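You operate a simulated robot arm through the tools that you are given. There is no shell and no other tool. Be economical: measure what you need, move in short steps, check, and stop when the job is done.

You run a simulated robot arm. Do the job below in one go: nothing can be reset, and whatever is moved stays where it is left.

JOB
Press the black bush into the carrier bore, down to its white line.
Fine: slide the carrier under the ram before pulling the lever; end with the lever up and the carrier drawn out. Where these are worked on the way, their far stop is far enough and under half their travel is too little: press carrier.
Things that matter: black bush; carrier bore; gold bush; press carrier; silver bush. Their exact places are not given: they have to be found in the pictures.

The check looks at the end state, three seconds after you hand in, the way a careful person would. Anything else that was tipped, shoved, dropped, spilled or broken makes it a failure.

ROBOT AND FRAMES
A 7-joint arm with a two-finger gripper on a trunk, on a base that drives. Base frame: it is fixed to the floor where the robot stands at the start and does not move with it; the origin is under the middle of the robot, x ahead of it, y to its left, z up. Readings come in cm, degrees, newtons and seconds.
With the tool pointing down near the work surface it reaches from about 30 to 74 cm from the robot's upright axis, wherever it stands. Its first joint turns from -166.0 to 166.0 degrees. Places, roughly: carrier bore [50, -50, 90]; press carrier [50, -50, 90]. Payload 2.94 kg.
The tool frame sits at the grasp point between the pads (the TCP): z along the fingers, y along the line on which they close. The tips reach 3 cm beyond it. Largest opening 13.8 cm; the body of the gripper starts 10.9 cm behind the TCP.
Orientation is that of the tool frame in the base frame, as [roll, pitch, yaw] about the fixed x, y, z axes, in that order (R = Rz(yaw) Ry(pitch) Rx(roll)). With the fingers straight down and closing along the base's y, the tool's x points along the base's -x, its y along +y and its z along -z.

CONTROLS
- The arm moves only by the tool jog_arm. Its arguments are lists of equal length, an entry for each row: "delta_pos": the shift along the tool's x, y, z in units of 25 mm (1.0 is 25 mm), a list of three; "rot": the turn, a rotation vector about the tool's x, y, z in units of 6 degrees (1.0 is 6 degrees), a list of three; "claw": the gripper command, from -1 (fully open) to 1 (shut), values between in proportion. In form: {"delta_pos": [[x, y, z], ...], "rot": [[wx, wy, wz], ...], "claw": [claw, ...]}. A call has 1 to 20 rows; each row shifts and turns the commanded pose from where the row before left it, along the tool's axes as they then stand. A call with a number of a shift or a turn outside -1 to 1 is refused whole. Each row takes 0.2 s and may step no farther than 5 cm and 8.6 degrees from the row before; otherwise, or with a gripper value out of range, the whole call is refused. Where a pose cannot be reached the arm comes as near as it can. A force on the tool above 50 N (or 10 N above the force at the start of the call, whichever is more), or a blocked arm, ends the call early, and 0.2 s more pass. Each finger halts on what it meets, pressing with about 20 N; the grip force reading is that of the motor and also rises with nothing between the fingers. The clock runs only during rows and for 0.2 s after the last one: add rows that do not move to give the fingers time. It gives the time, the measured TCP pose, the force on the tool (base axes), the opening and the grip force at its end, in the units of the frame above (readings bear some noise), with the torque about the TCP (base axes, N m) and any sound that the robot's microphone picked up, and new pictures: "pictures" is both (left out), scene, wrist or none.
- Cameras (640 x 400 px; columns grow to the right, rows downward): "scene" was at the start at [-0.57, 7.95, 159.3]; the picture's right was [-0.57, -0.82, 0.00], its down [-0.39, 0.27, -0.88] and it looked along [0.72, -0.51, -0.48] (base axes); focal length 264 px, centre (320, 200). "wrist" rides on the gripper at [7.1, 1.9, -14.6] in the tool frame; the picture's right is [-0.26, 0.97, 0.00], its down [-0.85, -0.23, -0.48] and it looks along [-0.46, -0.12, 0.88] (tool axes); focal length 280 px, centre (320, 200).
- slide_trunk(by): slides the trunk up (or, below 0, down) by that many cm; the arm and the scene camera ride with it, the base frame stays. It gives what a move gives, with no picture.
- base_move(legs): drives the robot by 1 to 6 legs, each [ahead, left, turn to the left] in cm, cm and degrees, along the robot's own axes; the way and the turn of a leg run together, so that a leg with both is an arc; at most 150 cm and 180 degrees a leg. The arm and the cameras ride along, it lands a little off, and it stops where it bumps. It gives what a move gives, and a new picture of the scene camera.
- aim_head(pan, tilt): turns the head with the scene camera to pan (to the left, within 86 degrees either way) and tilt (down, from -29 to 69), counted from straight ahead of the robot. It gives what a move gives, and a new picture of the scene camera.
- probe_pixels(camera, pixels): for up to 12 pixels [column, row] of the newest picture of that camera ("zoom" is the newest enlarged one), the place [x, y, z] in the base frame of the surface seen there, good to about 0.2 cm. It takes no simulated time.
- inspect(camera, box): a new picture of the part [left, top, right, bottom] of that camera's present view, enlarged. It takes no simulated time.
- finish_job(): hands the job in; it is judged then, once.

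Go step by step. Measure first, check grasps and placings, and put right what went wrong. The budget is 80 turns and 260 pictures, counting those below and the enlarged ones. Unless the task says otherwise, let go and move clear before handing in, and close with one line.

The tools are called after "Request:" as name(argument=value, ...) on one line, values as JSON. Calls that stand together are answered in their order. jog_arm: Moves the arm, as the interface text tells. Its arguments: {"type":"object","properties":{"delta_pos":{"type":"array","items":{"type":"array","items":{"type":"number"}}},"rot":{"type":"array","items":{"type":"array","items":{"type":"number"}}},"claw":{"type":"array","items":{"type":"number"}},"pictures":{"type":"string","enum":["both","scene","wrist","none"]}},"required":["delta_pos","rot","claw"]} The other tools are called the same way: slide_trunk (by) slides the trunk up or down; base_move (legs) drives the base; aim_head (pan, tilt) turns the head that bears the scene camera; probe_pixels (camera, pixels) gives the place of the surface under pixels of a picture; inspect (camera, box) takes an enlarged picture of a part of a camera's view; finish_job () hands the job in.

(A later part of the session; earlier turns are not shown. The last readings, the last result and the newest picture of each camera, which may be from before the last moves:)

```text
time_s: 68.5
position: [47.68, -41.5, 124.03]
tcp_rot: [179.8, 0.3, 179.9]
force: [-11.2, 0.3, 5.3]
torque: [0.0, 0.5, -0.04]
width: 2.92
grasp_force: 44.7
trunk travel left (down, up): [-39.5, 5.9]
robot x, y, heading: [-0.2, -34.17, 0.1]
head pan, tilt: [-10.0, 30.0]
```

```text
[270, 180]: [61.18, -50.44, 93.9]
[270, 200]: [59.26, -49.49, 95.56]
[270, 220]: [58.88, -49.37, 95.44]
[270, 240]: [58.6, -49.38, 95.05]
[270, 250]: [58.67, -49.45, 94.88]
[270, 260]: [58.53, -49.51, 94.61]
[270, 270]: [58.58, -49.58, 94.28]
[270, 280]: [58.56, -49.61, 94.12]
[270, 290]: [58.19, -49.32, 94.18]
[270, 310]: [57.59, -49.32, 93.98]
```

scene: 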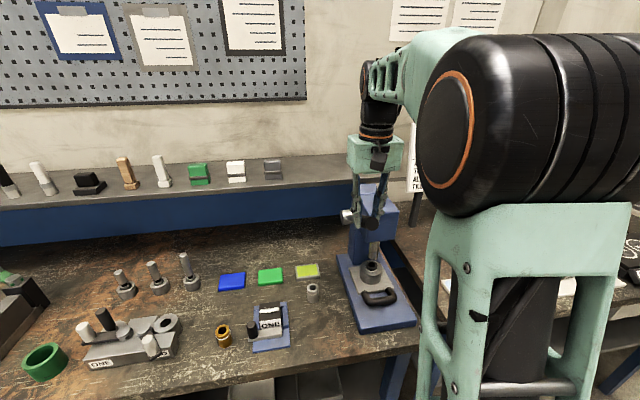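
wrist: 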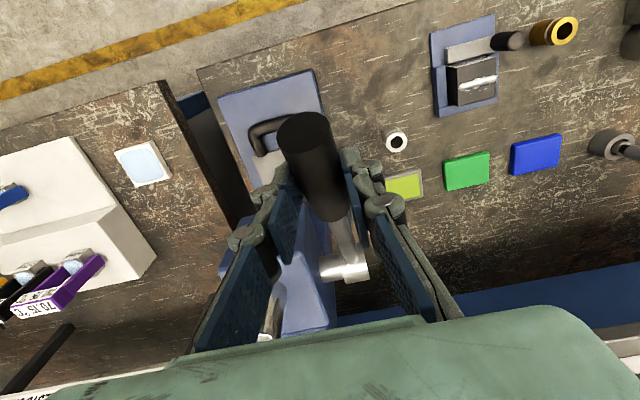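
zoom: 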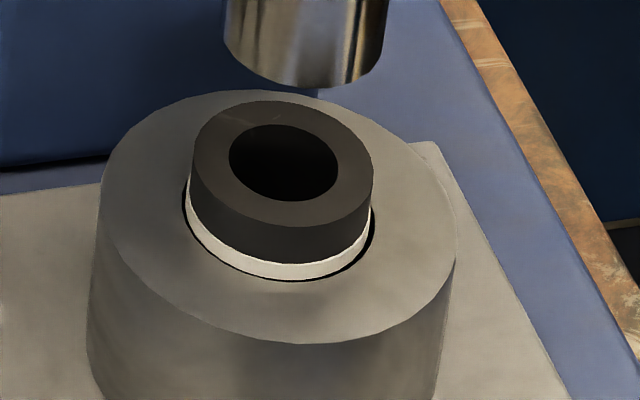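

The line is fully visible just above the rim: centre about 0.15–0.2 cm above it. It's slightly shy, so I'll press a touch more. I'll retrace the same arc down to where the lever was.

Request:
jog_arm(delta_pos=[[0.292, 0, 0.416], [0.26, 0, 0.436], [0.232, 0, 0.452], [0.196, 0, 0.464], [0.168, 0, 0.48], [0.128, 0, 0.492], [0.1, 0, 0.5], [0.06, 0, 0.504], [0.028, 0, 0.504], [-0.008, 0, 0.508], [-0.048, 0, 0.508], [-0.076, 0, 0.5], [-0.116, 0, 0.496], [-0.148, 0, 0.484], [-0.184, 0, 0.472], [-0.212, 0, 0.46], [-0.25, 0, 0.444], [0, 0, 0], [0, 0, 0]], rot=[[0, 0, 0], [0, 0, 0], [0, 0, 0], [0, 0, 0], [0, 0, 0], [0, 0, 0], [0, 0, 0], [0, 0, 0], [0, 0, 0], [0, 0, 0], [0, 0, 0], [0, 0, 0], [0, 0, 0], [0, 0, 0], [0, 0, 0], [0, 0, 0], [0, 0, 0], [0, 0, 0], [0, 0, 0]], claw=[0.9, 0.9, 0.9, 0.9, 0.9, 0.9, 0.9, 0.9, 0.9, 0.9, 0.9, 0.9, 0.9, 0.9, 0.9, 0.9, 0.9, 0.9, 0.9])

Request:
inspect(camera="wrist", box=[257, 245, 317, 320])

```text
time_s: 72.5
position: [46.6, -41.4, 103.38]
tcp_rot: [179.7, -0.2, -180.0]
force: [1.7, 2.5, 2.1]
torque: [-0.05, -0.35, 0.09]
width: 2.86
grasp_force: 44.8
trunk travel left (down, up): [-39.5, 5.9]
robot x, y, heading: [-0.27, -34.82, 0.2]
head pan, tilt: [-10.0, 30.0]
```

scene: 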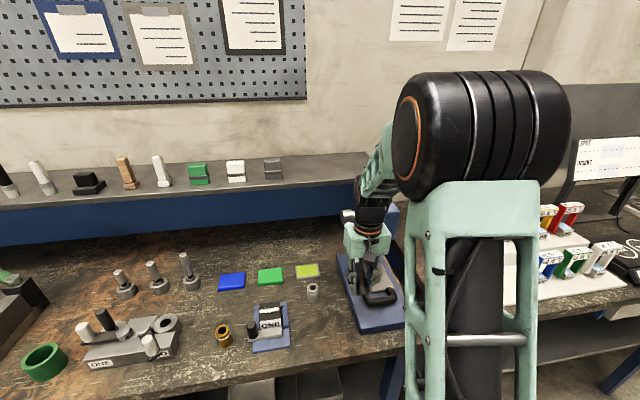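
wrist: 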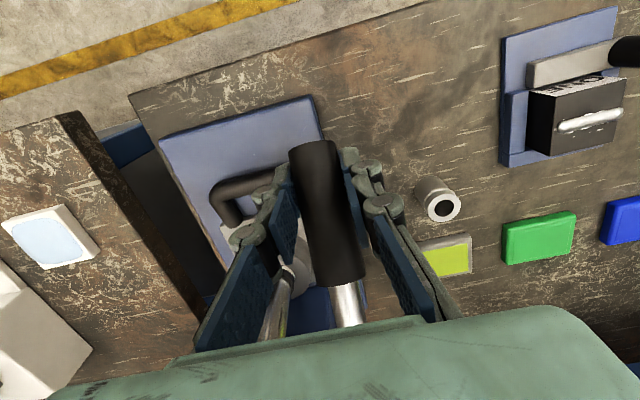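

```text
5.33 times, centred on (287, 282) of wrist
```

zoom: 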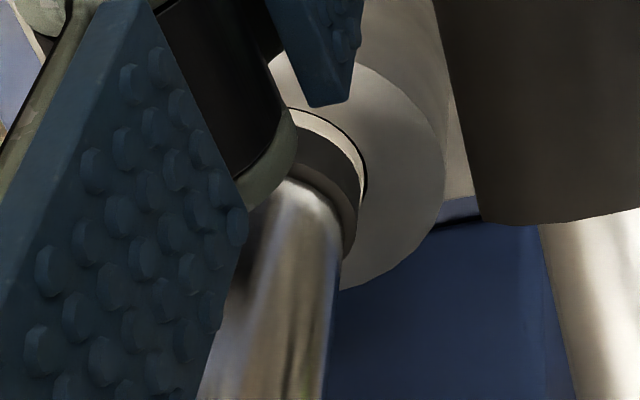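

Nicely gripped with the ram nearly on the bush. Stepping back to the former position, then reading the load.

Request:
jog_arm(delta_pos=[[-0.145, 0, 0.225], [-0.145, 0, 0.225], [0, 0, 0], [0, 0, 0]], rot=[[0, 0, 0], [0, 0, 0], [0, 0, 0], [0, 0, 0]], claw=[0.9, 0.9, 0.9, 0.9], pictures="none")

Request:
inspect(camera="wrist", box=[275, 252, 305, 290])

```text
time_s: 73.5
position: [47.35, -41.51, 102.43]
tcp_rot: [179.8, -0.1, 179.9]
force: [-7.5, 4.7, 4.6]
torque: [0.06, -0.35, 0.05]
width: 2.83
grasp_force: 45.1
trunk travel left (down, up): [-39.5, 5.9]
robot x, y, heading: [-0.06, -34.59, 0.2]
head pan, tilt: [-10.0, 30.0]
```

```text
10.53 times, centred on (290, 271) of wrist
```

zoom: 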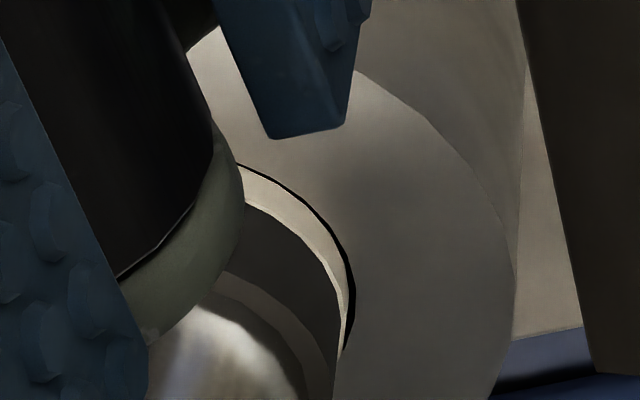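

Contact load again. Now an extra ~3° beyond the former position.

Request:
jog_arm(delta_pos=[[-0.08, 0, 0.15], [-0.08, 0, 0.15], [0, 0, 0], [0, 0, 0]], rot=[[0, 0, 0], [0, 0, 0], [0, 0, 0], [0, 0, 0]], claw=[0.9, 0.9, 0.9, 0.9], pictures="none")

Request:
inspect(camera="wrist", box=[275, 252, 305, 290])

Request:
probe_pixels(camera="zoom", pixels=[[270, 190], [290, 205], [310, 225], [325, 250], [280, 215], [300, 235], [330, 290], [270, 240], [260, 285], [280, 310]])

```text
time_s: 74.5
position: [47.67, -41.55, 101.83]
tcp_rot: [179.9, 0.0, 180.0]
force: [-14.3, 4.2, 26.2]
torque: [-0.05, 0.31, 0.14]
width: 2.8
grasp_force: 44.9
trunk travel left (down, up): [-39.5, 5.9]
robot x, y, heading: [0.22, -34.62, 0.4]
head pan, tilt: [-10.0, 30.0]
```

```text
10.53 times, centred on (290, 271) of wrist
```

zoom: 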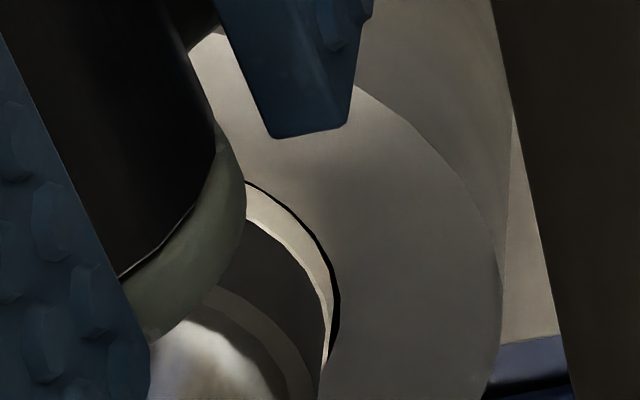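

```text
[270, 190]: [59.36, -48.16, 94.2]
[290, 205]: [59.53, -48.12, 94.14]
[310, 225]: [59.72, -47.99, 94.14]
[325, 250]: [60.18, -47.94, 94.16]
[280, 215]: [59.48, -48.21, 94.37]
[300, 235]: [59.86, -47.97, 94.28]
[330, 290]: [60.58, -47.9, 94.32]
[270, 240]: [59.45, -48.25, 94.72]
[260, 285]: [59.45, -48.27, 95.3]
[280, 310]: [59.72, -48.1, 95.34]
```

Load rose to 26 N and the line is now about 0.1 cm from centred on the rim. That is good. Raising the lever along the arc again.

Request:
jog_arm(delta_pos=[[0.16, 0, -0.3], [0.29, 0, -0.45], [0.25, 0, -0.444], [0.212, 0, -0.46], [0.184, 0, -0.472], [0.148, 0, -0.484], [0.116, 0, -0.496], [0.076, 0, -0.5], [0.048, 0, -0.508], [0.008, 0, -0.508], [-0.028, 0, -0.504], [-0.06, 0, -0.504], [-0.1, 0, -0.5], [-0.128, 0, -0.492], [-0.168, 0, -0.48], [-0.196, 0, -0.464], [-0.232, 0, -0.452], [-0.26, 0, -0.436], [-0.292, 0, -0.416], [0, 0, 0]], rot=[[0, 0, 0], [0, 0, 0], [0, 0, 0], [0, 0, 0], [0, 0, 0], [0, 0, 0], [0, 0, 0], [0, 0, 0], [0, 0, 0], [0, 0, 0], [0, 0, 0], [0, 0, 0], [0, 0, 0], [0, 0, 0], [0, 0, 0], [0, 0, 0], [0, 0, 0], [0, 0, 0], [0, 0, 0], [0, 0, 0]], claw=[0.9, 0.9, 0.9, 0.9, 0.9, 0.9, 0.9, 0.9, 0.9, 0.9, 0.9, 0.9, 0.9, 0.9, 0.9, 0.9, 0.9, 0.9, 0.9, 0.9])

Request:
inspect(camera="scene", box=[364, 256, 384, 278])

Request:
probe_pixels(camera="zoom", pixels=[[270, 200], [270, 215], [270, 230], [270, 250], [270, 258], [270, 264], [270, 270], [270, 276], [270, 290], [270, 310]])

```text
time_s: 78.7
position: [47.59, -41.49, 123.92]
tcp_rot: [179.8, -0.1, -179.9]
force: [-14.8, 0.7, -5.3]
torque: [-0.06, 1.47, -0.15]
width: 2.88
grasp_force: 44.7
trunk travel left (down, up): [-39.5, 5.9]
robot x, y, heading: [-0.22, -34.89, 0.4]
head pan, tilt: [-10.0, 30.0]
```

scene: 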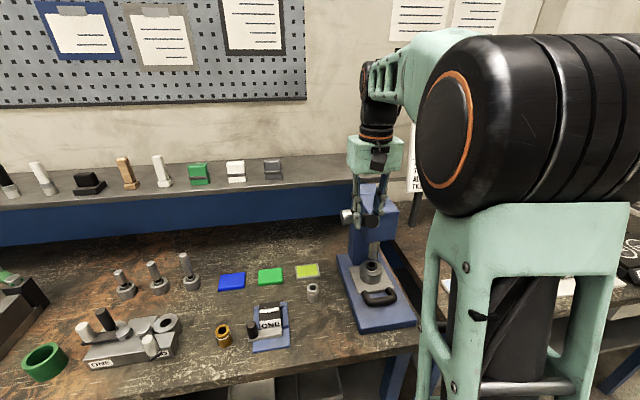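
wrist: 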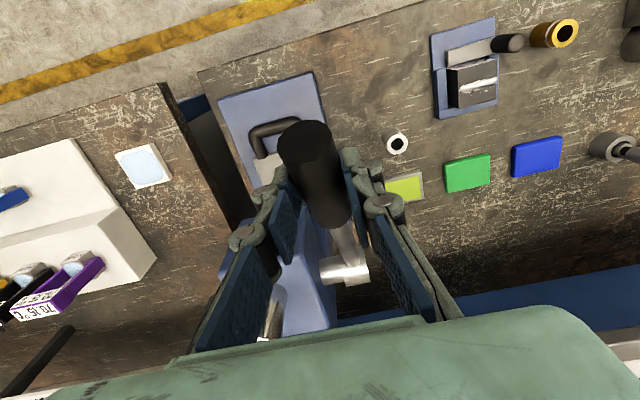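

```text
16.00 times, centred on (374, 267) of scene
```

zoom: 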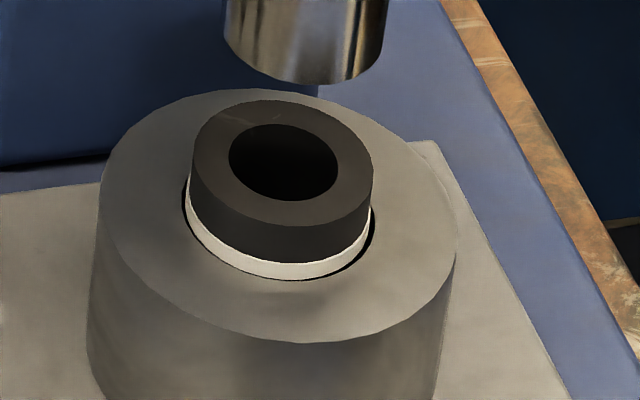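

```text
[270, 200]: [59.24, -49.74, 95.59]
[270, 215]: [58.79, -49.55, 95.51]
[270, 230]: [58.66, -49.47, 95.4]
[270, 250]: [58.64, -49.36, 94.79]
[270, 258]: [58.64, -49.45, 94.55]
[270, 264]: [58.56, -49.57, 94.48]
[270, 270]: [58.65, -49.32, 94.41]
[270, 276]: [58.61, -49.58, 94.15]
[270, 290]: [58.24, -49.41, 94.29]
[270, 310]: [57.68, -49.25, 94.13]
```

This picture is identical to the previous one, so that 26 N push did not move the bush: it seems to be at a stop. To be sure, I'll make one bounded firmer push (at most 4° past), going down first.

Request:
jog_arm(delta_pos=[[0.292, 0, 0.416], [0.26, 0, 0.436], [0.232, 0, 0.452], [0.196, 0, 0.464], [0.168, 0, 0.48], [0.128, 0, 0.492], [0.1, 0, 0.5], [0.06, 0, 0.504], [0.028, 0, 0.504], [-0.008, 0, 0.508], [-0.048, 0, 0.508], [-0.076, 0, 0.5], [-0.116, 0, 0.496], [-0.148, 0, 0.484], [-0.184, 0, 0.472], [-0.212, 0, 0.46], [-0.25, 0, 0.444], [-0.29, 0, 0.45], [0, 0, 0]], rot=[[0, 0, 0], [0, 0, 0], [0, 0, 0], [0, 0, 0], [0, 0, 0], [0, 0, 0], [0, 0, 0], [0, 0, 0], [0, 0, 0], [0, 0, 0], [0, 0, 0], [0, 0, 0], [0, 0, 0], [0, 0, 0], [0, 0, 0], [0, 0, 0], [0, 0, 0], [0, 0, 0], [0, 0, 0]], claw=[0.9, 0.9, 0.9, 0.9, 0.9, 0.9, 0.9, 0.9, 0.9, 0.9, 0.9, 0.9, 0.9, 0.9, 0.9, 0.9, 0.9, 0.9, 0.9], pictures="wrist")

Request:
probe_pixels(camera="wrist", pixels=[[310, 150], [320, 200], [325, 240], [330, 270]])

Request:
jog_arm(delta_pos=[[-0.1, 0, 0.13], [-0.1, 0, 0.13], [-0.09, 0, 0.14], [0, 0, 0], [0, 0, 0]], rot=[[0, 0, 0], [0, 0, 0], [0, 0, 0], [0, 0, 0], [0, 0, 0]], claw=[1, 1, 1, 1, 1], pictures="wrist")

Request:
probe_pixels(camera="wrist", pixels=[[310, 150], [320, 200], [325, 240], [330, 270]])

Request:
inspect(camera="wrist", box=[270, 252, 300, 290])

```text
time_s: 82.7
position: [47.24, -41.4, 102.27]
tcp_rot: [179.8, -0.2, 180.0]
force: [-3.8, 0.3, 2.5]
torque: [-0.06, -0.57, 0.1]
width: 2.8
grasp_force: 45.3
trunk travel left (down, up): [-39.5, 5.9]
robot x, y, heading: [0.03, -34.88, 0.3]
head pan, tilt: [-10.0, 30.0]
```

wrist: 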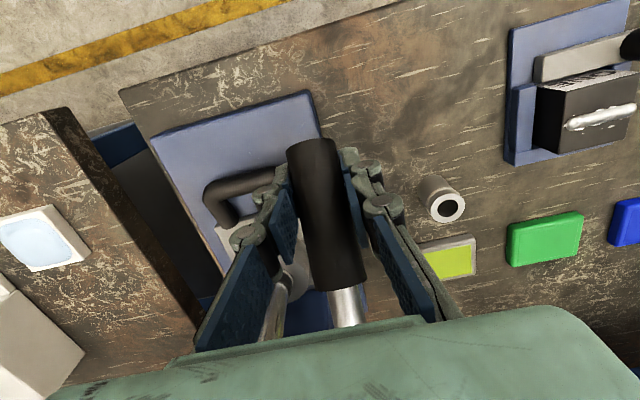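

```text
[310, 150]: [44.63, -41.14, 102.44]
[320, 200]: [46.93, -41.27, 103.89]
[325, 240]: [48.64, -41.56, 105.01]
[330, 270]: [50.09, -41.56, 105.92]
```

```text
time_s: 83.9
position: [47.91, -41.41, 101.43]
tcp_rot: [179.7, 0.0, 180.0]
force: [-19.7, -0.8, 21.9]
torque: [-0.03, 0.25, 0.07]
width: 2.82
grasp_force: 45.0
trunk travel left (down, up): [-39.5, 5.9]
robot x, y, heading: [-0.45, -34.7, 0.1]
head pan, tilt: [-10.0, 30.0]
```

wrist: 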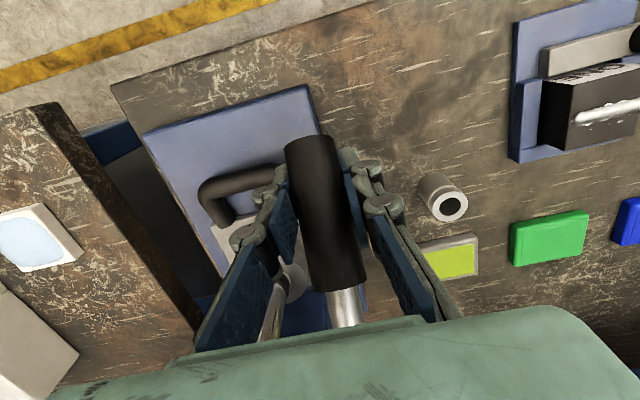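

```text
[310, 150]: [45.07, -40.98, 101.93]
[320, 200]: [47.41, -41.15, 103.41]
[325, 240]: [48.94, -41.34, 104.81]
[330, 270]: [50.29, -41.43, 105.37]
```

```text
10.53 times, centred on (285, 271) of wrist
```

zoom: 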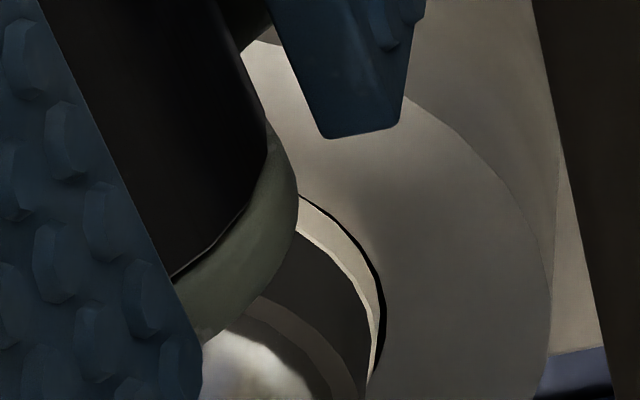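

Around 30 N moves nothing further and the lever stays at -36° (symmetric to its +36° rest), so it's at its stop with the line at the rim. Raising the lever for good.

Request:
jog_arm(delta_pos=[[0.29, 0, -0.4], [0.29, 0, -0.45], [0.25, 0, -0.444], [0.212, 0, -0.46], [0.184, 0, -0.472], [0.148, 0, -0.484], [0.116, 0, -0.496], [0.076, 0, -0.5], [0.048, 0, -0.508], [0.008, 0, -0.508], [-0.028, 0, -0.504], [-0.06, 0, -0.504], [-0.1, 0, -0.5], [-0.128, 0, -0.492], [-0.168, 0, -0.48], [-0.196, 0, -0.464], [-0.232, 0, -0.452], [-0.26, 0, -0.436], [-0.292, 0, -0.416], [0, 0, 0]], rot=[[0, 0, 0], [0, 0, 0], [0, 0, 0], [0, 0, 0], [0, 0, 0], [0, 0, 0], [0, 0, 0], [0, 0, 0], [0, 0, 0], [0, 0, 0], [0, 0, 0], [0, 0, 0], [0, 0, 0], [0, 0, 0], [0, 0, 0], [0, 0, 0], [0, 0, 0], [0, 0, 0], [0, 0, 0], [0, 0, 0]], claw=[0.9, 0.9, 0.9, 0.9, 0.9, 0.9, 0.9, 0.9, 0.9, 0.9, 0.9, 0.9, 0.9, 0.9, 0.9, 0.9, 0.9, 0.9, 0.9, 0.9], pictures="wrist")

Request:
inspect(camera="scene", box=[364, 256, 384, 278])

```text
time_s: 88.1
position: [47.61, -41.49, 123.82]
tcp_rot: [179.8, -0.1, 179.9]
force: [-15.5, 1.5, -5.1]
torque: [-0.06, 1.43, -0.17]
width: 2.89
grasp_force: 44.9
trunk travel left (down, up): [-39.5, 5.9]
robot x, y, heading: [-0.15, -34.68, 0.3]
head pan, tilt: [-10.0, 30.0]
```

wrist: 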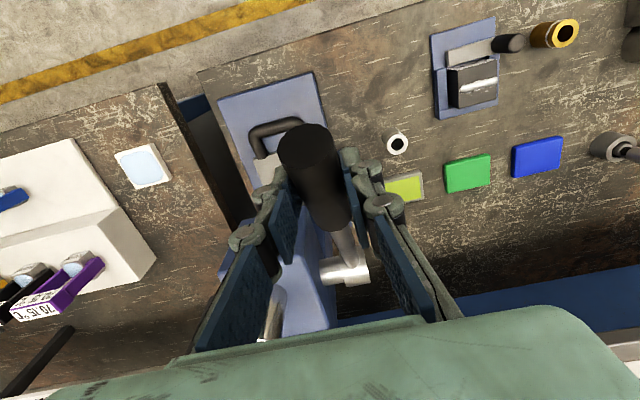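

```text
16.00 times, centred on (374, 267) of scene
```

zoom: 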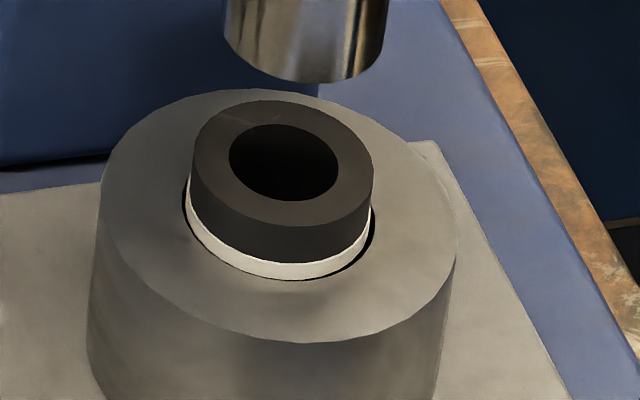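

The bush is unchanged: it is at its end stop with the white line at the rim. I'll release the knob, rise and draw back.

Request:
jog_arm(delta_pos=[[0, 0, 0], [0, 0, 0], [0, 0, 0], [0, 0, -0.8], [0, 0, -0.8], [0, 0, -0.8], [0, 0, -0.8], [0, 0, -0.8], [0.9, 0, 0], [0.9, 0, 0], [0.9, 0, 0], [0.9, 0, 0], [0.9, 0, 0], [0.9, 0, 0], [0, 0, 0]], rot=[[0, 0, 0], [0, 0, 0], [0, 0, 0], [0, 0, 0], [0, 0, 0], [0, 0, 0], [0, 0, 0], [0, 0, 0], [0, 0, 0], [0, 0, 0], [0, 0, 0], [0, 0, 0], [0, 0, 0], [0, 0, 0], [0, 0, 0]], claw=[0.1, 0.1, 0.1, 0.1, 0.1, 0.1, 0.1, 0.1, 0.1, 0.1, 0.1, 0.1, 0.1, 0.1, 0.1])

Request:
probe_pixels(camera="wrist", pixels=[[338, 238], [350, 228], [345, 260], [356, 260]])

```text
time_s: 91.3
position: [34.63, -41.84, 133.25]
tcp_rot: [179.7, -1.0, 179.9]
force: [0.0, 0.0, 0.1]
torque: [-0.02, 0.0, -0.01]
width: 6.21
grasp_force: 0.0
trunk travel left (down, up): [-39.5, 5.9]
robot x, y, heading: [0.02, -34.47, -0.2]
head pan, tilt: [-10.0, 30.0]
```

scene: 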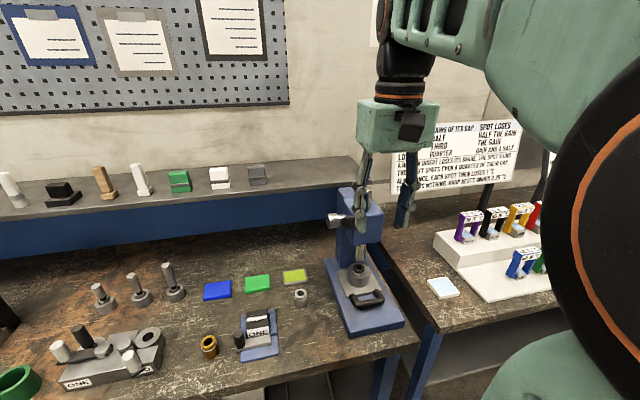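
wrist: 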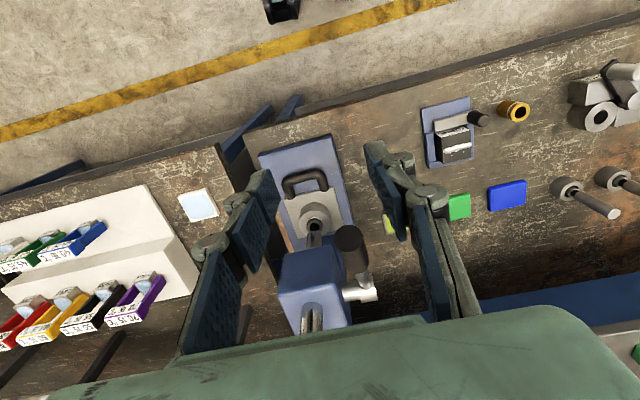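

```text
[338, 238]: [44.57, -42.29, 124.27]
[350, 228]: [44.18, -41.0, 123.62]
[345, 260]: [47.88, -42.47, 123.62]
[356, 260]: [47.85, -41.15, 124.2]
```

The lever is up and free. To draw the carrier out I'll hook the closed fingers inside the handle loop, tilted 15° so the hand leans away from the press head. First I'll shift, tilt and close, then lower the trunk.

Request:
jog_arm(delta_pos=[[0, -0.8, 0], [0, -0.8, 0], [0, -0.8, 0], [0, -0.8, 0], [0, 0, 0], [0, 0, 0], [0, 0, 0], [0, 0, 0]], rot=[[0, 0, 0], [0, 0, 0], [0, 0, 0], [0, 0, 0], [0, -0.9, 0], [0, -0.9, 0], [0, -0.87, 0], [0, 0, 0]], claw=[1, 1, 1, 1, 1, 1, 1, 1], pictures="none")

Request:
slide_trunk(by=-27)

Request:
aim_head(pan=-15, tilt=30)

```text
time_s: 93.3
position: [35.58, -49.84, 130.92]
tcp_rot: [178.9, 11.4, 179.7]
force: [0.2, -0.1, -0.1]
torque: [0.02, 0.05, 0.0]
width: 0.0
grasp_force: 19.9
trunk travel left (down, up): [-39.5, 5.9]
robot x, y, heading: [0.08, -34.33, 0.3]
head pan, tilt: [-10.0, 30.0]
stopped in row 8: the arm was blocked; the commanded pose is now the measured one
```

```text
time_s: 96.0
position: [35.49, -49.84, 103.98]
tcp_rot: [178.8, 11.3, 179.6]
force: [-0.5, -0.8, 0.4]
torque: [-0.02, -0.03, 0.0]
width: 0.0
grasp_force: 19.8
trunk travel left (down, up): [-12.5, 32.9]
robot x, y, heading: [0.19, -34.61, 0.4]
head pan, tilt: [-10.0, 30.0]
```

```text
time_s: 96.7
position: [35.42, -49.92, 103.88]
tcp_rot: [178.8, 11.4, 179.6]
force: [-0.1, -0.3, 0.3]
torque: [0.0, 0.0, 0.03]
width: 0.01
grasp_force: 19.5
trunk travel left (down, up): [-12.5, 32.9]
robot x, y, heading: [-0.16, -34.55, 0.1]
head pan, tilt: [-15.0, 30.0]
```

scene: 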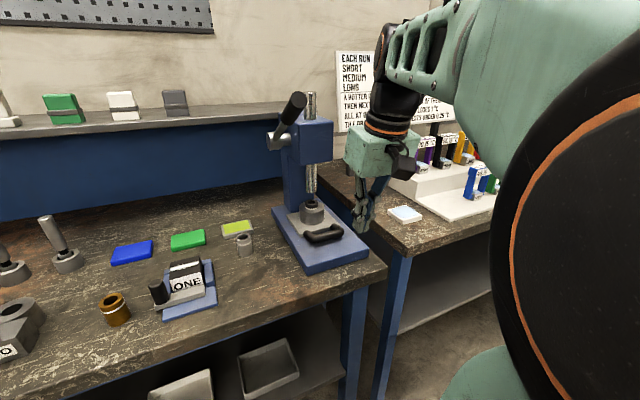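

The tilt reached 11.4°, which is enough. I'll measure the lever and handle from here.

Request:
inspect(camera="scene", box=[255, 75, 355, 260])

Request:
probe_pixels(camera="scene", pixels=[[298, 99], [290, 112], [280, 131], [323, 240], [306, 235], [342, 228], [322, 233], [318, 228], [332, 225], [312, 210]])

```text
2.16 times, centred on (305, 168) of scene
```

zoom: 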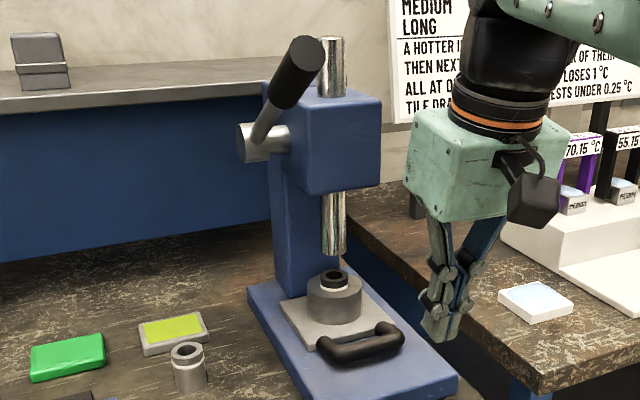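

```text
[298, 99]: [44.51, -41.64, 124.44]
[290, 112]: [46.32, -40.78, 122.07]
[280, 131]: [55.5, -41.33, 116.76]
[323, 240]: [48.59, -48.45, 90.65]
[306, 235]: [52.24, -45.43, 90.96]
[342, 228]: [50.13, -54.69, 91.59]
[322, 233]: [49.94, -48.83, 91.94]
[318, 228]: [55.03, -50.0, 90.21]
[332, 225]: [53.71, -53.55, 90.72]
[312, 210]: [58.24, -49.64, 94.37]
```

The handle loop spans about x 50.4–54.8, y centre -49.9. The lever settled about 3° low; I'll nudge it up afterwards. Moving in above the loop now.

Request:
jog_arm(delta_pos=[[-0.804, 0, 0.1625], [-0.804, 0, 0.1625], [-0.804, 0, 0.1625], [-0.804, 0, 0.1625], [-0.804, 0, 0.1625], [-0.804, 0, 0.1625], [-0.804, 0, 0.1625], [-0.804, 0, 0.1625], [0.101, 0, 0.5], [0.101, 0, 0.5], [0.101, 0, 0.5], [0, 0, 0]], rot=[[0, 0, 0], [0, 0, 0], [0, 0, 0], [0, 0, 0], [0, 0, 0], [0, 0, 0], [0, 0, 0], [0, 0, 0], [0, 0, 0], [0, 0, 0], [0, 0, 0], [0, 0, 0]], claw=[1, 1, 1, 1, 1, 1, 1, 1, 1, 1, 1, 1])

Request:
inspect(camera="scene", box=[255, 75, 355, 260])

```text
time_s: 99.3
position: [51.82, -49.95, 100.47]
tcp_rot: [179.0, 11.7, 179.7]
force: [-0.5, 0.7, -0.4]
torque: [0.02, 0.0, 0.01]
width: 0.0
grasp_force: 20.0
trunk travel left (down, up): [-12.5, 32.9]
robot x, y, heading: [0.29, -34.5, 0.2]
head pan, tilt: [-15.0, 30.0]
```

scene: 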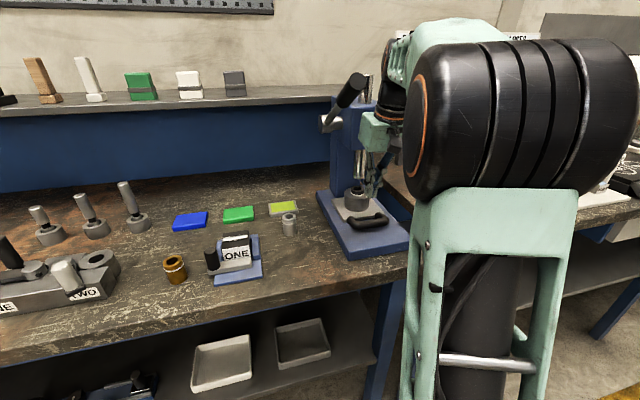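
wrist: 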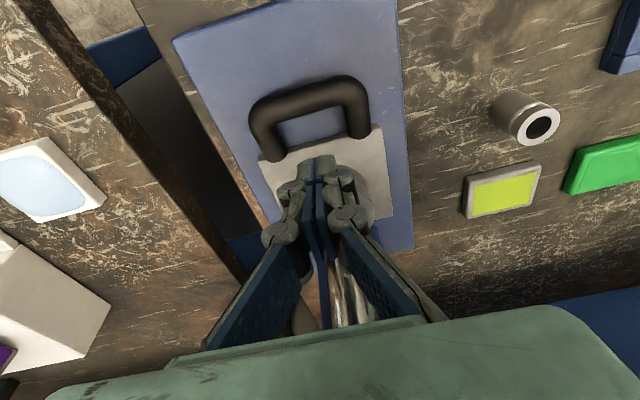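

```text
2.16 times, centred on (305, 168) of scene
```

zoom: 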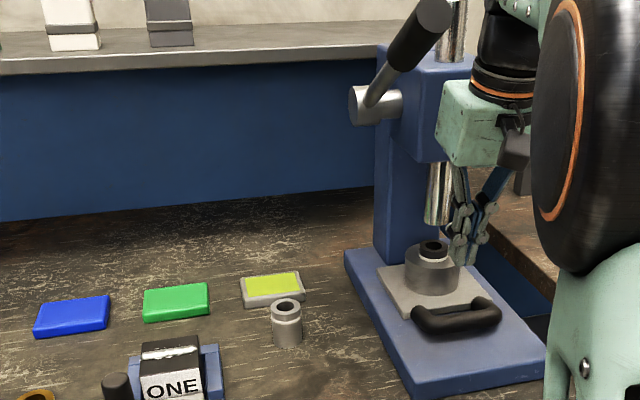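

Fingertips are above and near the plate. I'll verify the loop's inner edges with the wrist camera before descending.

Request:
probe_pixels(camera="wrist", pixels=[[310, 95], [315, 108], [320, 118], [315, 143], [318, 150], [265, 130], [360, 110], [290, 140], [340, 128]])

```text
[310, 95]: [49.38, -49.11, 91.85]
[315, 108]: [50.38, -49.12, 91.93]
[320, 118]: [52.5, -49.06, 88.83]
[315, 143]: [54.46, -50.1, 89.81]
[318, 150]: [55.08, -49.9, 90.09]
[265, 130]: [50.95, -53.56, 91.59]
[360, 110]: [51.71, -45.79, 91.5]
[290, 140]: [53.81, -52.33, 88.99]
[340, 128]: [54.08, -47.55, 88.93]
```

Loop interior runs x 50.6–54.4; the tips at 52.4 are centred. Descending into the loop.

Request:
jog_arm(delta_pos=[[0.09, 0, 0.445], [0.09, 0, 0.445], [0.09, 0, 0.445], [0.09, 0, 0.445], [0.09, 0, 0.445], [0.09, 0, 0.445], [0, 0, 0]], rot=[[0, 0, 0], [0, 0, 0], [0, 0, 0], [0, 0, 0], [0, 0, 0], [0, 0, 0], [0, 0, 0]], claw=[1, 1, 1, 1, 1, 1, 1])

Request:
inspect(camera="scene", box=[310, 150, 420, 270])

```text
time_s: 100.9
position: [51.91, -49.68, 93.53]
tcp_rot: [179.0, 11.8, 179.7]
force: [0.0, 0.4, -0.3]
torque: [0.03, -0.01, 0.04]
width: 0.02
grasp_force: 20.0
trunk travel left (down, up): [-12.5, 32.9]
robot x, y, heading: [-0.04, -34.84, 0.2]
head pan, tilt: [-15.0, 30.0]
```

scene: 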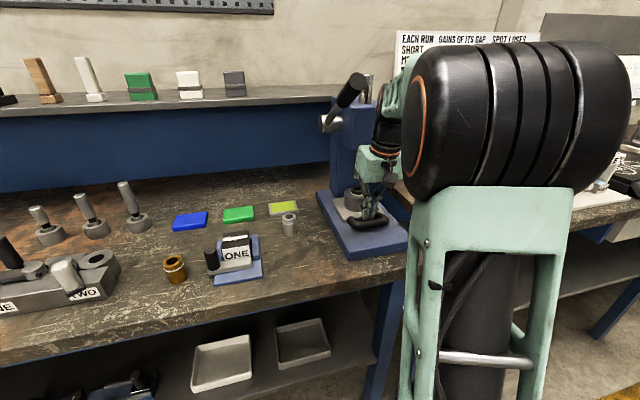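
wrist: 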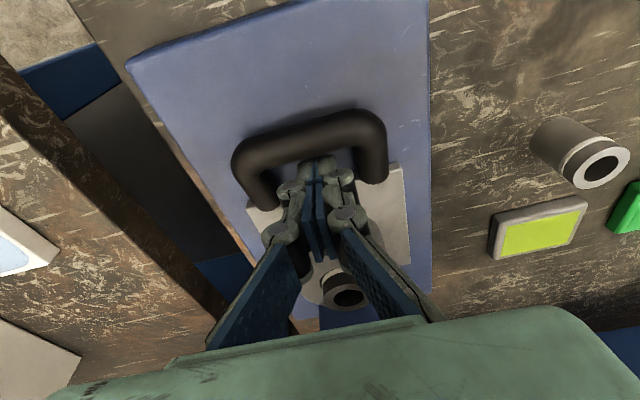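

```text
3.33 times, centred on (365, 210) of scene
```

zoom: 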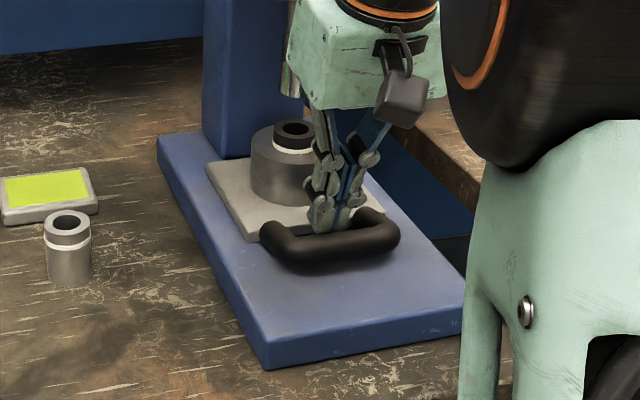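

The fingers are inside the loop without contact load. Pulling the carrier out (-x) slowly.

Request:
jog_arm(delta_pos=[[0.295, 0, -0.061], [0.295, 0, -0.061], [0.295, 0, -0.061], [0.295, 0, -0.061], [0.295, 0, -0.061], [0.295, 0, -0.061], [0.295, 0, -0.061], [0.295, 0, -0.061], [0.295, 0, -0.061], [0.295, 0, -0.061], [0.295, 0, -0.061], [0.295, 0, -0.061], [0.295, 0, -0.061], [0.295, 0, -0.061], [0, 0, 0]], rot=[[0, 0, 0], [0, 0, 0], [0, 0, 0], [0, 0, 0], [0, 0, 0], [0, 0, 0], [0, 0, 0], [0, 0, 0], [0, 0, 0], [0, 0, 0], [0, 0, 0], [0, 0, 0], [0, 0, 0], [0, 0, 0], [0, 0, 0]], claw=[1, 1, 1, 1, 1, 1, 1, 1, 1, 1, 1, 1, 1, 1, 1])

Request:
inspect(camera="scene", box=[310, 150, 420, 270])

```text
time_s: 104.1
position: [41.31, -49.67, 93.56]
tcp_rot: [178.9, 11.7, 179.7]
force: [1.0, 0.0, -0.1]
torque: [-0.02, -0.04, 0.03]
width: 0.01
grasp_force: 20.3
trunk travel left (down, up): [-12.5, 32.9]
robot x, y, heading: [-0.31, -34.47, 0.1]
head pan, tilt: [-15.0, 30.0]
```

scene: 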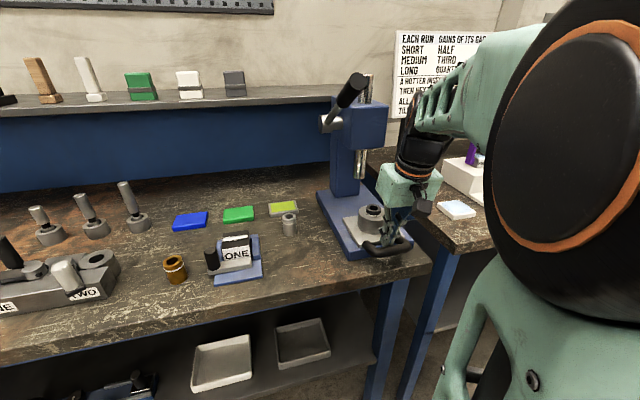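
wrist: 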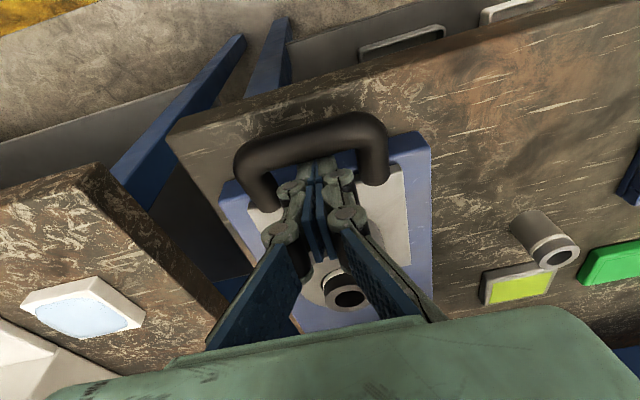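

```text
3.33 times, centred on (365, 210) of scene
```

zoom: 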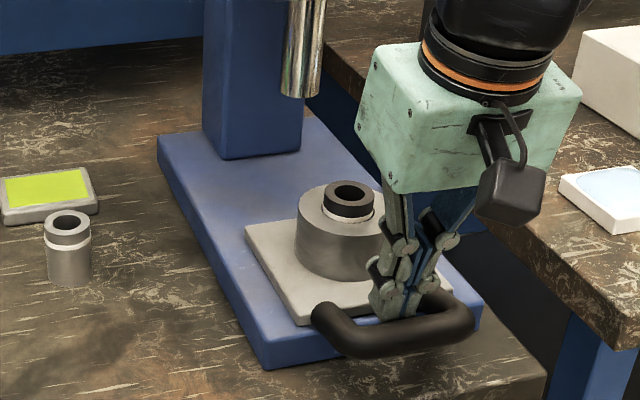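

The carrier came along. A little more, to reach the out-stop.

Request:
jog_arm(delta_pos=[[0.15, 0, -0.03], [0.15, 0, -0.03], [0.15, 0, -0.03], [0.1, 0, -0.02], [0.1, 0, -0.02], [0, 0, 0]], rot=[[0, 0, 0], [0, 0, 0], [0, 0, 0], [0, 0, 0], [0, 0, 0], [0, 0, 0]], claw=[1, 1, 1, 1, 1, 1], pictures="none")

Request:
inspect(camera="scene", box=[350, 190, 400, 250])

Request:
probe_pixels(camera="zoom", pixels=[[150, 130], [160, 180], [120, 300]])

```text
time_s: 105.4
position: [40.65, -49.55, 93.78]
tcp_rot: [179.2, 13.1, 179.9]
force: [11.0, -0.6, 1.7]
torque: [0.08, -0.25, 0.11]
width: 0.0
grasp_force: 28.3
trunk travel left (down, up): [-12.5, 32.9]
robot x, y, heading: [-0.09, -34.71, -0.0]
head pan, tilt: [-15.0, 30.0]
stopped in row 6: the force on the tool passed its limit at 50 N (the readings are from after the stop); the commanded pose is now the measured one
```

```text
6.67 times, centred on (375, 220) of scene
```

zoom: 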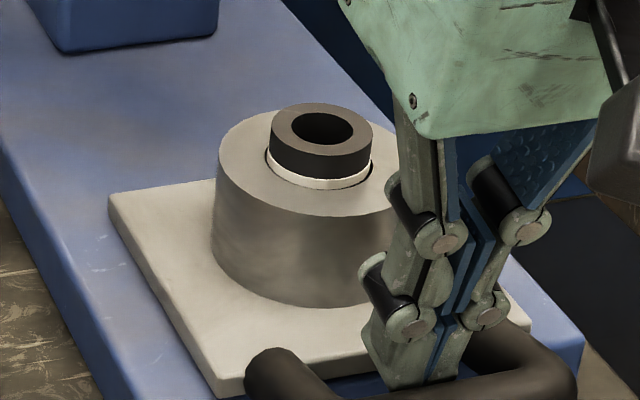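

```text
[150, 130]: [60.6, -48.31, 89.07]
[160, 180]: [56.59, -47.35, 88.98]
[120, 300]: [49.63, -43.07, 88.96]
```

The out-stop is felt. I'll relax forward slightly and lift out of the loop, then check the lever.

Request:
jog_arm(delta_pos=[[-0.3, 0, 0.07], [-0.18, 0, -0.78], [-0.18, 0, -0.78], [-0.18, 0, -0.78], [-0.18, 0, -0.78], [-0.18, 0, -0.78], [0.5, 0, 0], [0.5, -0.5, 0], [0.5, -0.5, 0], [0, -0.5, 0], [0, 0, 0]], rot=[[0, 0, 0], [0, 0, 0], [0, 0, 0], [0, 0, 0], [0, 0, 0], [0, 0, 0], [0, 0, 0], [0, 0, 0], [0, 0, 0], [0, 0, 0], [0, 0, 0]], claw=[1, 1, 1, 1, 1, 1, 1, 1, 1, 1, 1], pictures="scene")

Request:
inspect(camera="scene", box=[305, 60, 415, 190])

Request:
inspect(camera="scene", box=[340, 180, 420, 270])

```text
time_s: 107.8
position: [37.43, -53.73, 103.02]
tcp_rot: [179.3, 12.9, 179.9]
force: [-0.6, 0.4, 0.2]
torque: [-0.01, 0.0, 0.0]
width: 0.0
grasp_force: 29.0
trunk travel left (down, up): [-12.5, 32.9]
robot x, y, heading: [-0.11, -34.93, 0.4]
head pan, tilt: [-15.0, 30.0]
```

scene: 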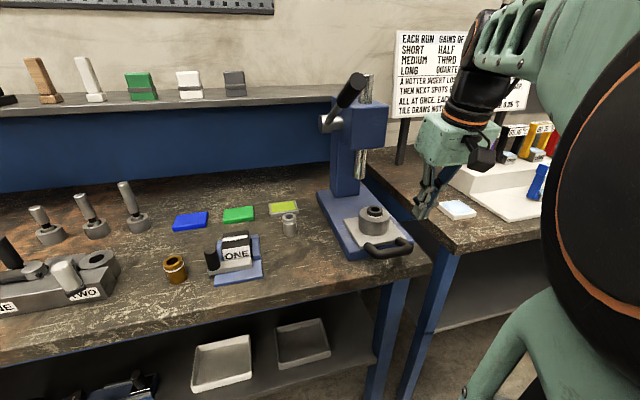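

```text
3.08 times, centred on (360, 125) of scene
```

zoom: 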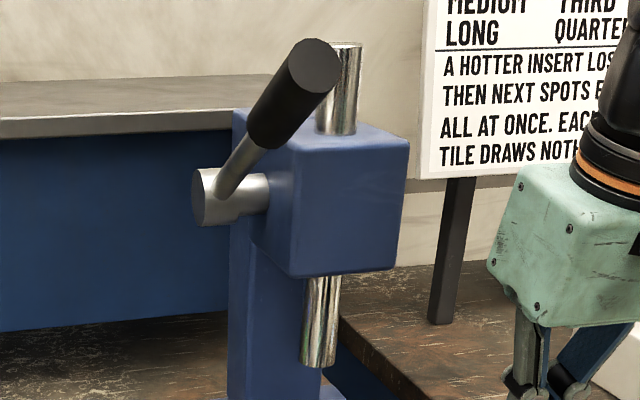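

```text
4.44 times, centred on (380, 225) of scene
```

zoom: 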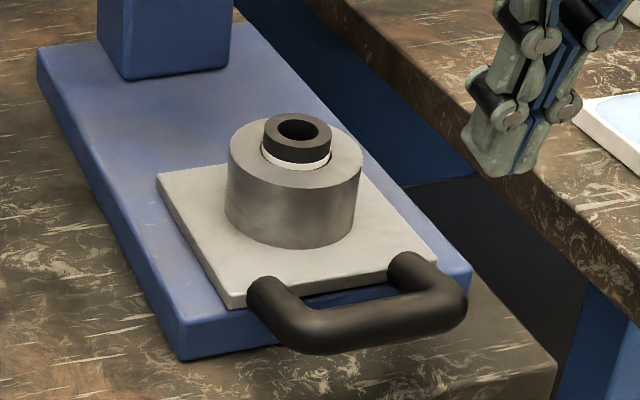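

The carrier is drawn out and the bush sits to its line. Measuring the lever angle and the ram height.

Request:
inspect(camera="scene", box=[305, 60, 415, 190])

Request:
probe_pixels(camera="zoom", pixels=[[312, 66], [300, 80], [280, 100], [260, 130], [240, 165], [225, 190], [200, 195], [320, 350], [320, 364], [345, 48], [345, 60], [340, 150]])

```text
3.08 times, centred on (360, 125) of scene
```

zoom: 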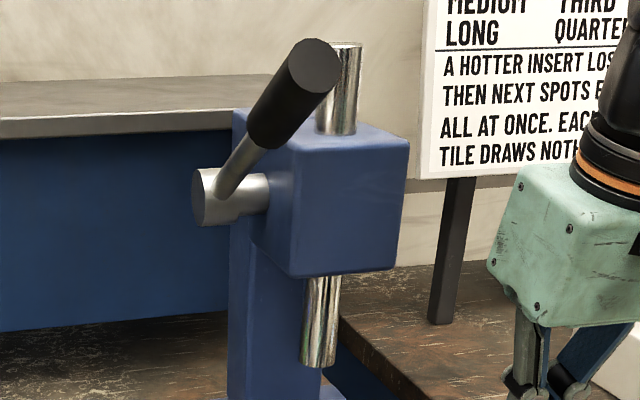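

```text
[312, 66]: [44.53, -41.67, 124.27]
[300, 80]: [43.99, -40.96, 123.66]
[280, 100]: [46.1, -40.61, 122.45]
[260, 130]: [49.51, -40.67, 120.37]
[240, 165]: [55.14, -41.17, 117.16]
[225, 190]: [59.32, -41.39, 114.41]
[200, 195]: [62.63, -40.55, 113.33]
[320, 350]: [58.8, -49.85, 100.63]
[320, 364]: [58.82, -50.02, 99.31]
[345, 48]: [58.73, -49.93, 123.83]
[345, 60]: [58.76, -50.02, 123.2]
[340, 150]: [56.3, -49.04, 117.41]
```

The lever end is now at z 124.3 against 125.5 at the start, about 4° low. I'll regrip it and bring it fully up. Raising the trunk and straightening the tool first.

Request:
slide_trunk(by=31)

Request:
jog_arm(delta_pos=[[0, 0, 0], [0, 0, 0], [0, 0, 0], [0, 0.7, 0], [0, 0.7, 0], [0, 0.7, 0], [0, 0.7, 0], [0, 0.7, 0], [0, 0.7, 0], [0, 0.69, 0], [0, 0, 0]], rot=[[0, 0.7, 0], [0, 0.7, 0], [0, 0.75, 0], [0, 0, 0], [0, 0, 0], [0, 0, 0], [0, 0, 0], [0, 0, 0], [0, 0, 0], [0, 0, 0], [0, 0, 0]], claw=[0.1, 0.1, 0.1, 0.1, 0.1, 0.1, 0.1, 0.1, 0.1, 0.1, 0.1], pictures="wrist")

```text
time_s: 110.9
position: [37.42, -53.66, 134.03]
tcp_rot: [179.2, 12.9, 179.9]
force: [-0.7, -1.0, -0.3]
torque: [0.03, -0.01, 0.03]
width: 0.0
grasp_force: 28.6
trunk travel left (down, up): [-43.5, 1.9]
robot x, y, heading: [0.03, -34.55, 0.1]
head pan, tilt: [-15.0, 30.0]
```

```text
time_s: 113.3
position: [37.35, -41.36, 134.19]
tcp_rot: [179.2, 0.1, -179.9]
force: [-0.4, 0.2, 0.5]
torque: [0.02, 0.02, -0.04]
width: 6.21
grasp_force: 0.1
trunk travel left (down, up): [-43.5, 1.9]
robot x, y, heading: [0.03, -34.94, 0.3]
head pan, tilt: [-15.0, 30.0]
```

wrist: 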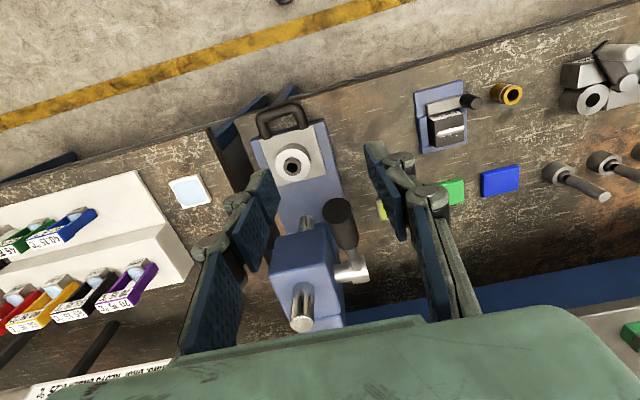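

Positioned in line with the knob. Moving over, descending to z≈122.7 and gripping.

Request:
jog_arm(delta_pos=[[-0.64, 0, 0], [-0.64, 0, 0], [-0.64, 0, 0], [-0.64, 0, 0], [-0.64, 0, 0], [-0.64, 0, 0], [0, 0, 0.77], [0, 0, 0.77], [0, 0, 0.77], [0, 0, 0.77], [0, 0, 0.77], [0, 0, 0.77], [0, 0, 0], [0, 0, 0], [0, 0, 0], [0, 0, 0], [0, 0, 0]], rot=[[0, 0, 0], [0, 0, 0], [0, 0, 0], [0, 0, 0], [0, 0, 0], [0, 0, 0], [0, 0, 0], [0, 0, 0], [0, 0, 0], [0, 0, 0], [0, 0, 0], [0, 0, 0], [0, 0, 0], [0, 0, 0], [0, 0, 0], [0, 0, 0], [0, 0, 0]], claw=[0.1, 0.1, 0.1, 0.1, 0.1, 0.1, 0.1, 0.1, 0.1, 0.1, 0.1, 0.1, 0.1, 0.9, 0.9, 0.9, 0.9], pictures="wrist")

```text
time_s: 116.9
position: [47.03, -41.53, 122.69]
tcp_rot: [179.2, -0.1, 179.7]
force: [-0.3, -14.5, -5.3]
torque: [-0.47, -0.17, -0.55]
width: 2.82
grasp_force: 45.5
trunk travel left (down, up): [-43.5, 1.9]
robot x, y, heading: [0.14, -35.01, 0.1]
head pan, tilt: [-15.0, 30.0]
```

wrist: 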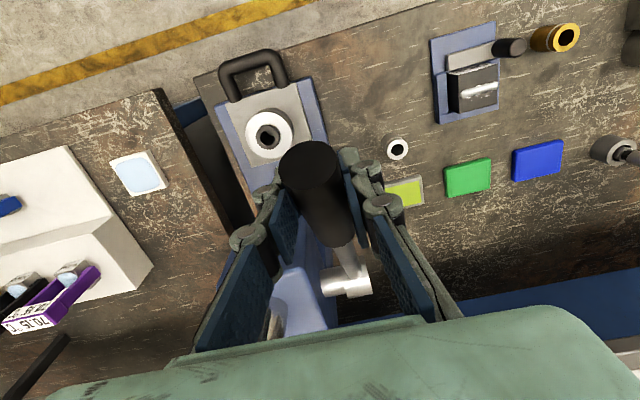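

Gripped. Raising about 5° along the arc, to the upper stop.

Request:
jog_arm(delta_pos=[[-0.12, 0, -0.2], [-0.13, 0, -0.19], [-0.14, 0, -0.18], [0, 0, 0], [0, 0, 0]], rot=[[0, 0, 0], [0, 0, 0], [0, 0, 0], [0, 0, 0], [0, 0, 0]], claw=[0.9, 0.9, 0.9, 0.9, 0.9])

Request:
inspect(camera="wrist", box=[260, 120, 380, 320])

Request:
probe_pixels(camera="wrist", pixels=[[310, 155], [305, 170], [325, 190], [335, 215], [340, 235]])

```text
time_s: 118.1
position: [47.73, -41.47, 123.88]
tcp_rot: [179.1, -0.5, 180.0]
force: [-16.6, -14.2, -29.1]
torque: [-0.22, 0.49, -0.44]
width: 2.84
grasp_force: 45.1
trunk travel left (down, up): [-43.5, 1.9]
robot x, y, heading: [0.04, -34.63, 0.4]
head pan, tilt: [-15.0, 30.0]
```

scene: 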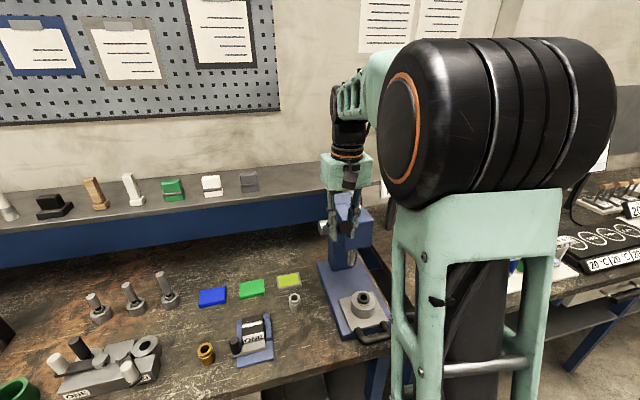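
wrist: 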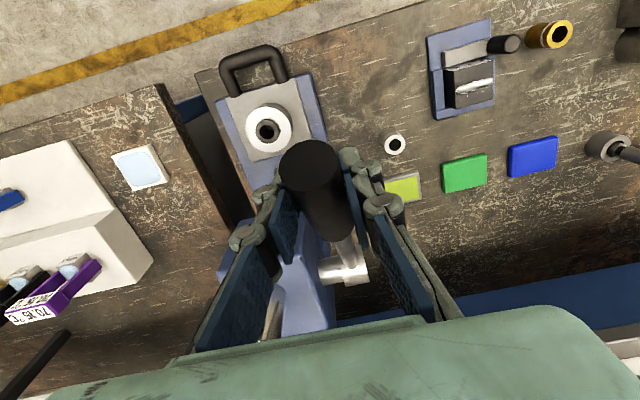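

```text
2.00 times, centred on (320, 220) of wrist
```

zoom: 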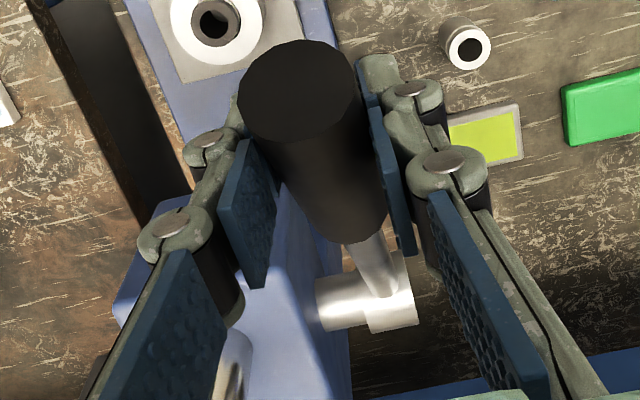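

```text
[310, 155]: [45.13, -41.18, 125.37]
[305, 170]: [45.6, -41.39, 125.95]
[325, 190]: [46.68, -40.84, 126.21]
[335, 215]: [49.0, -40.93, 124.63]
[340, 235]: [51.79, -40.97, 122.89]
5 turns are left
```

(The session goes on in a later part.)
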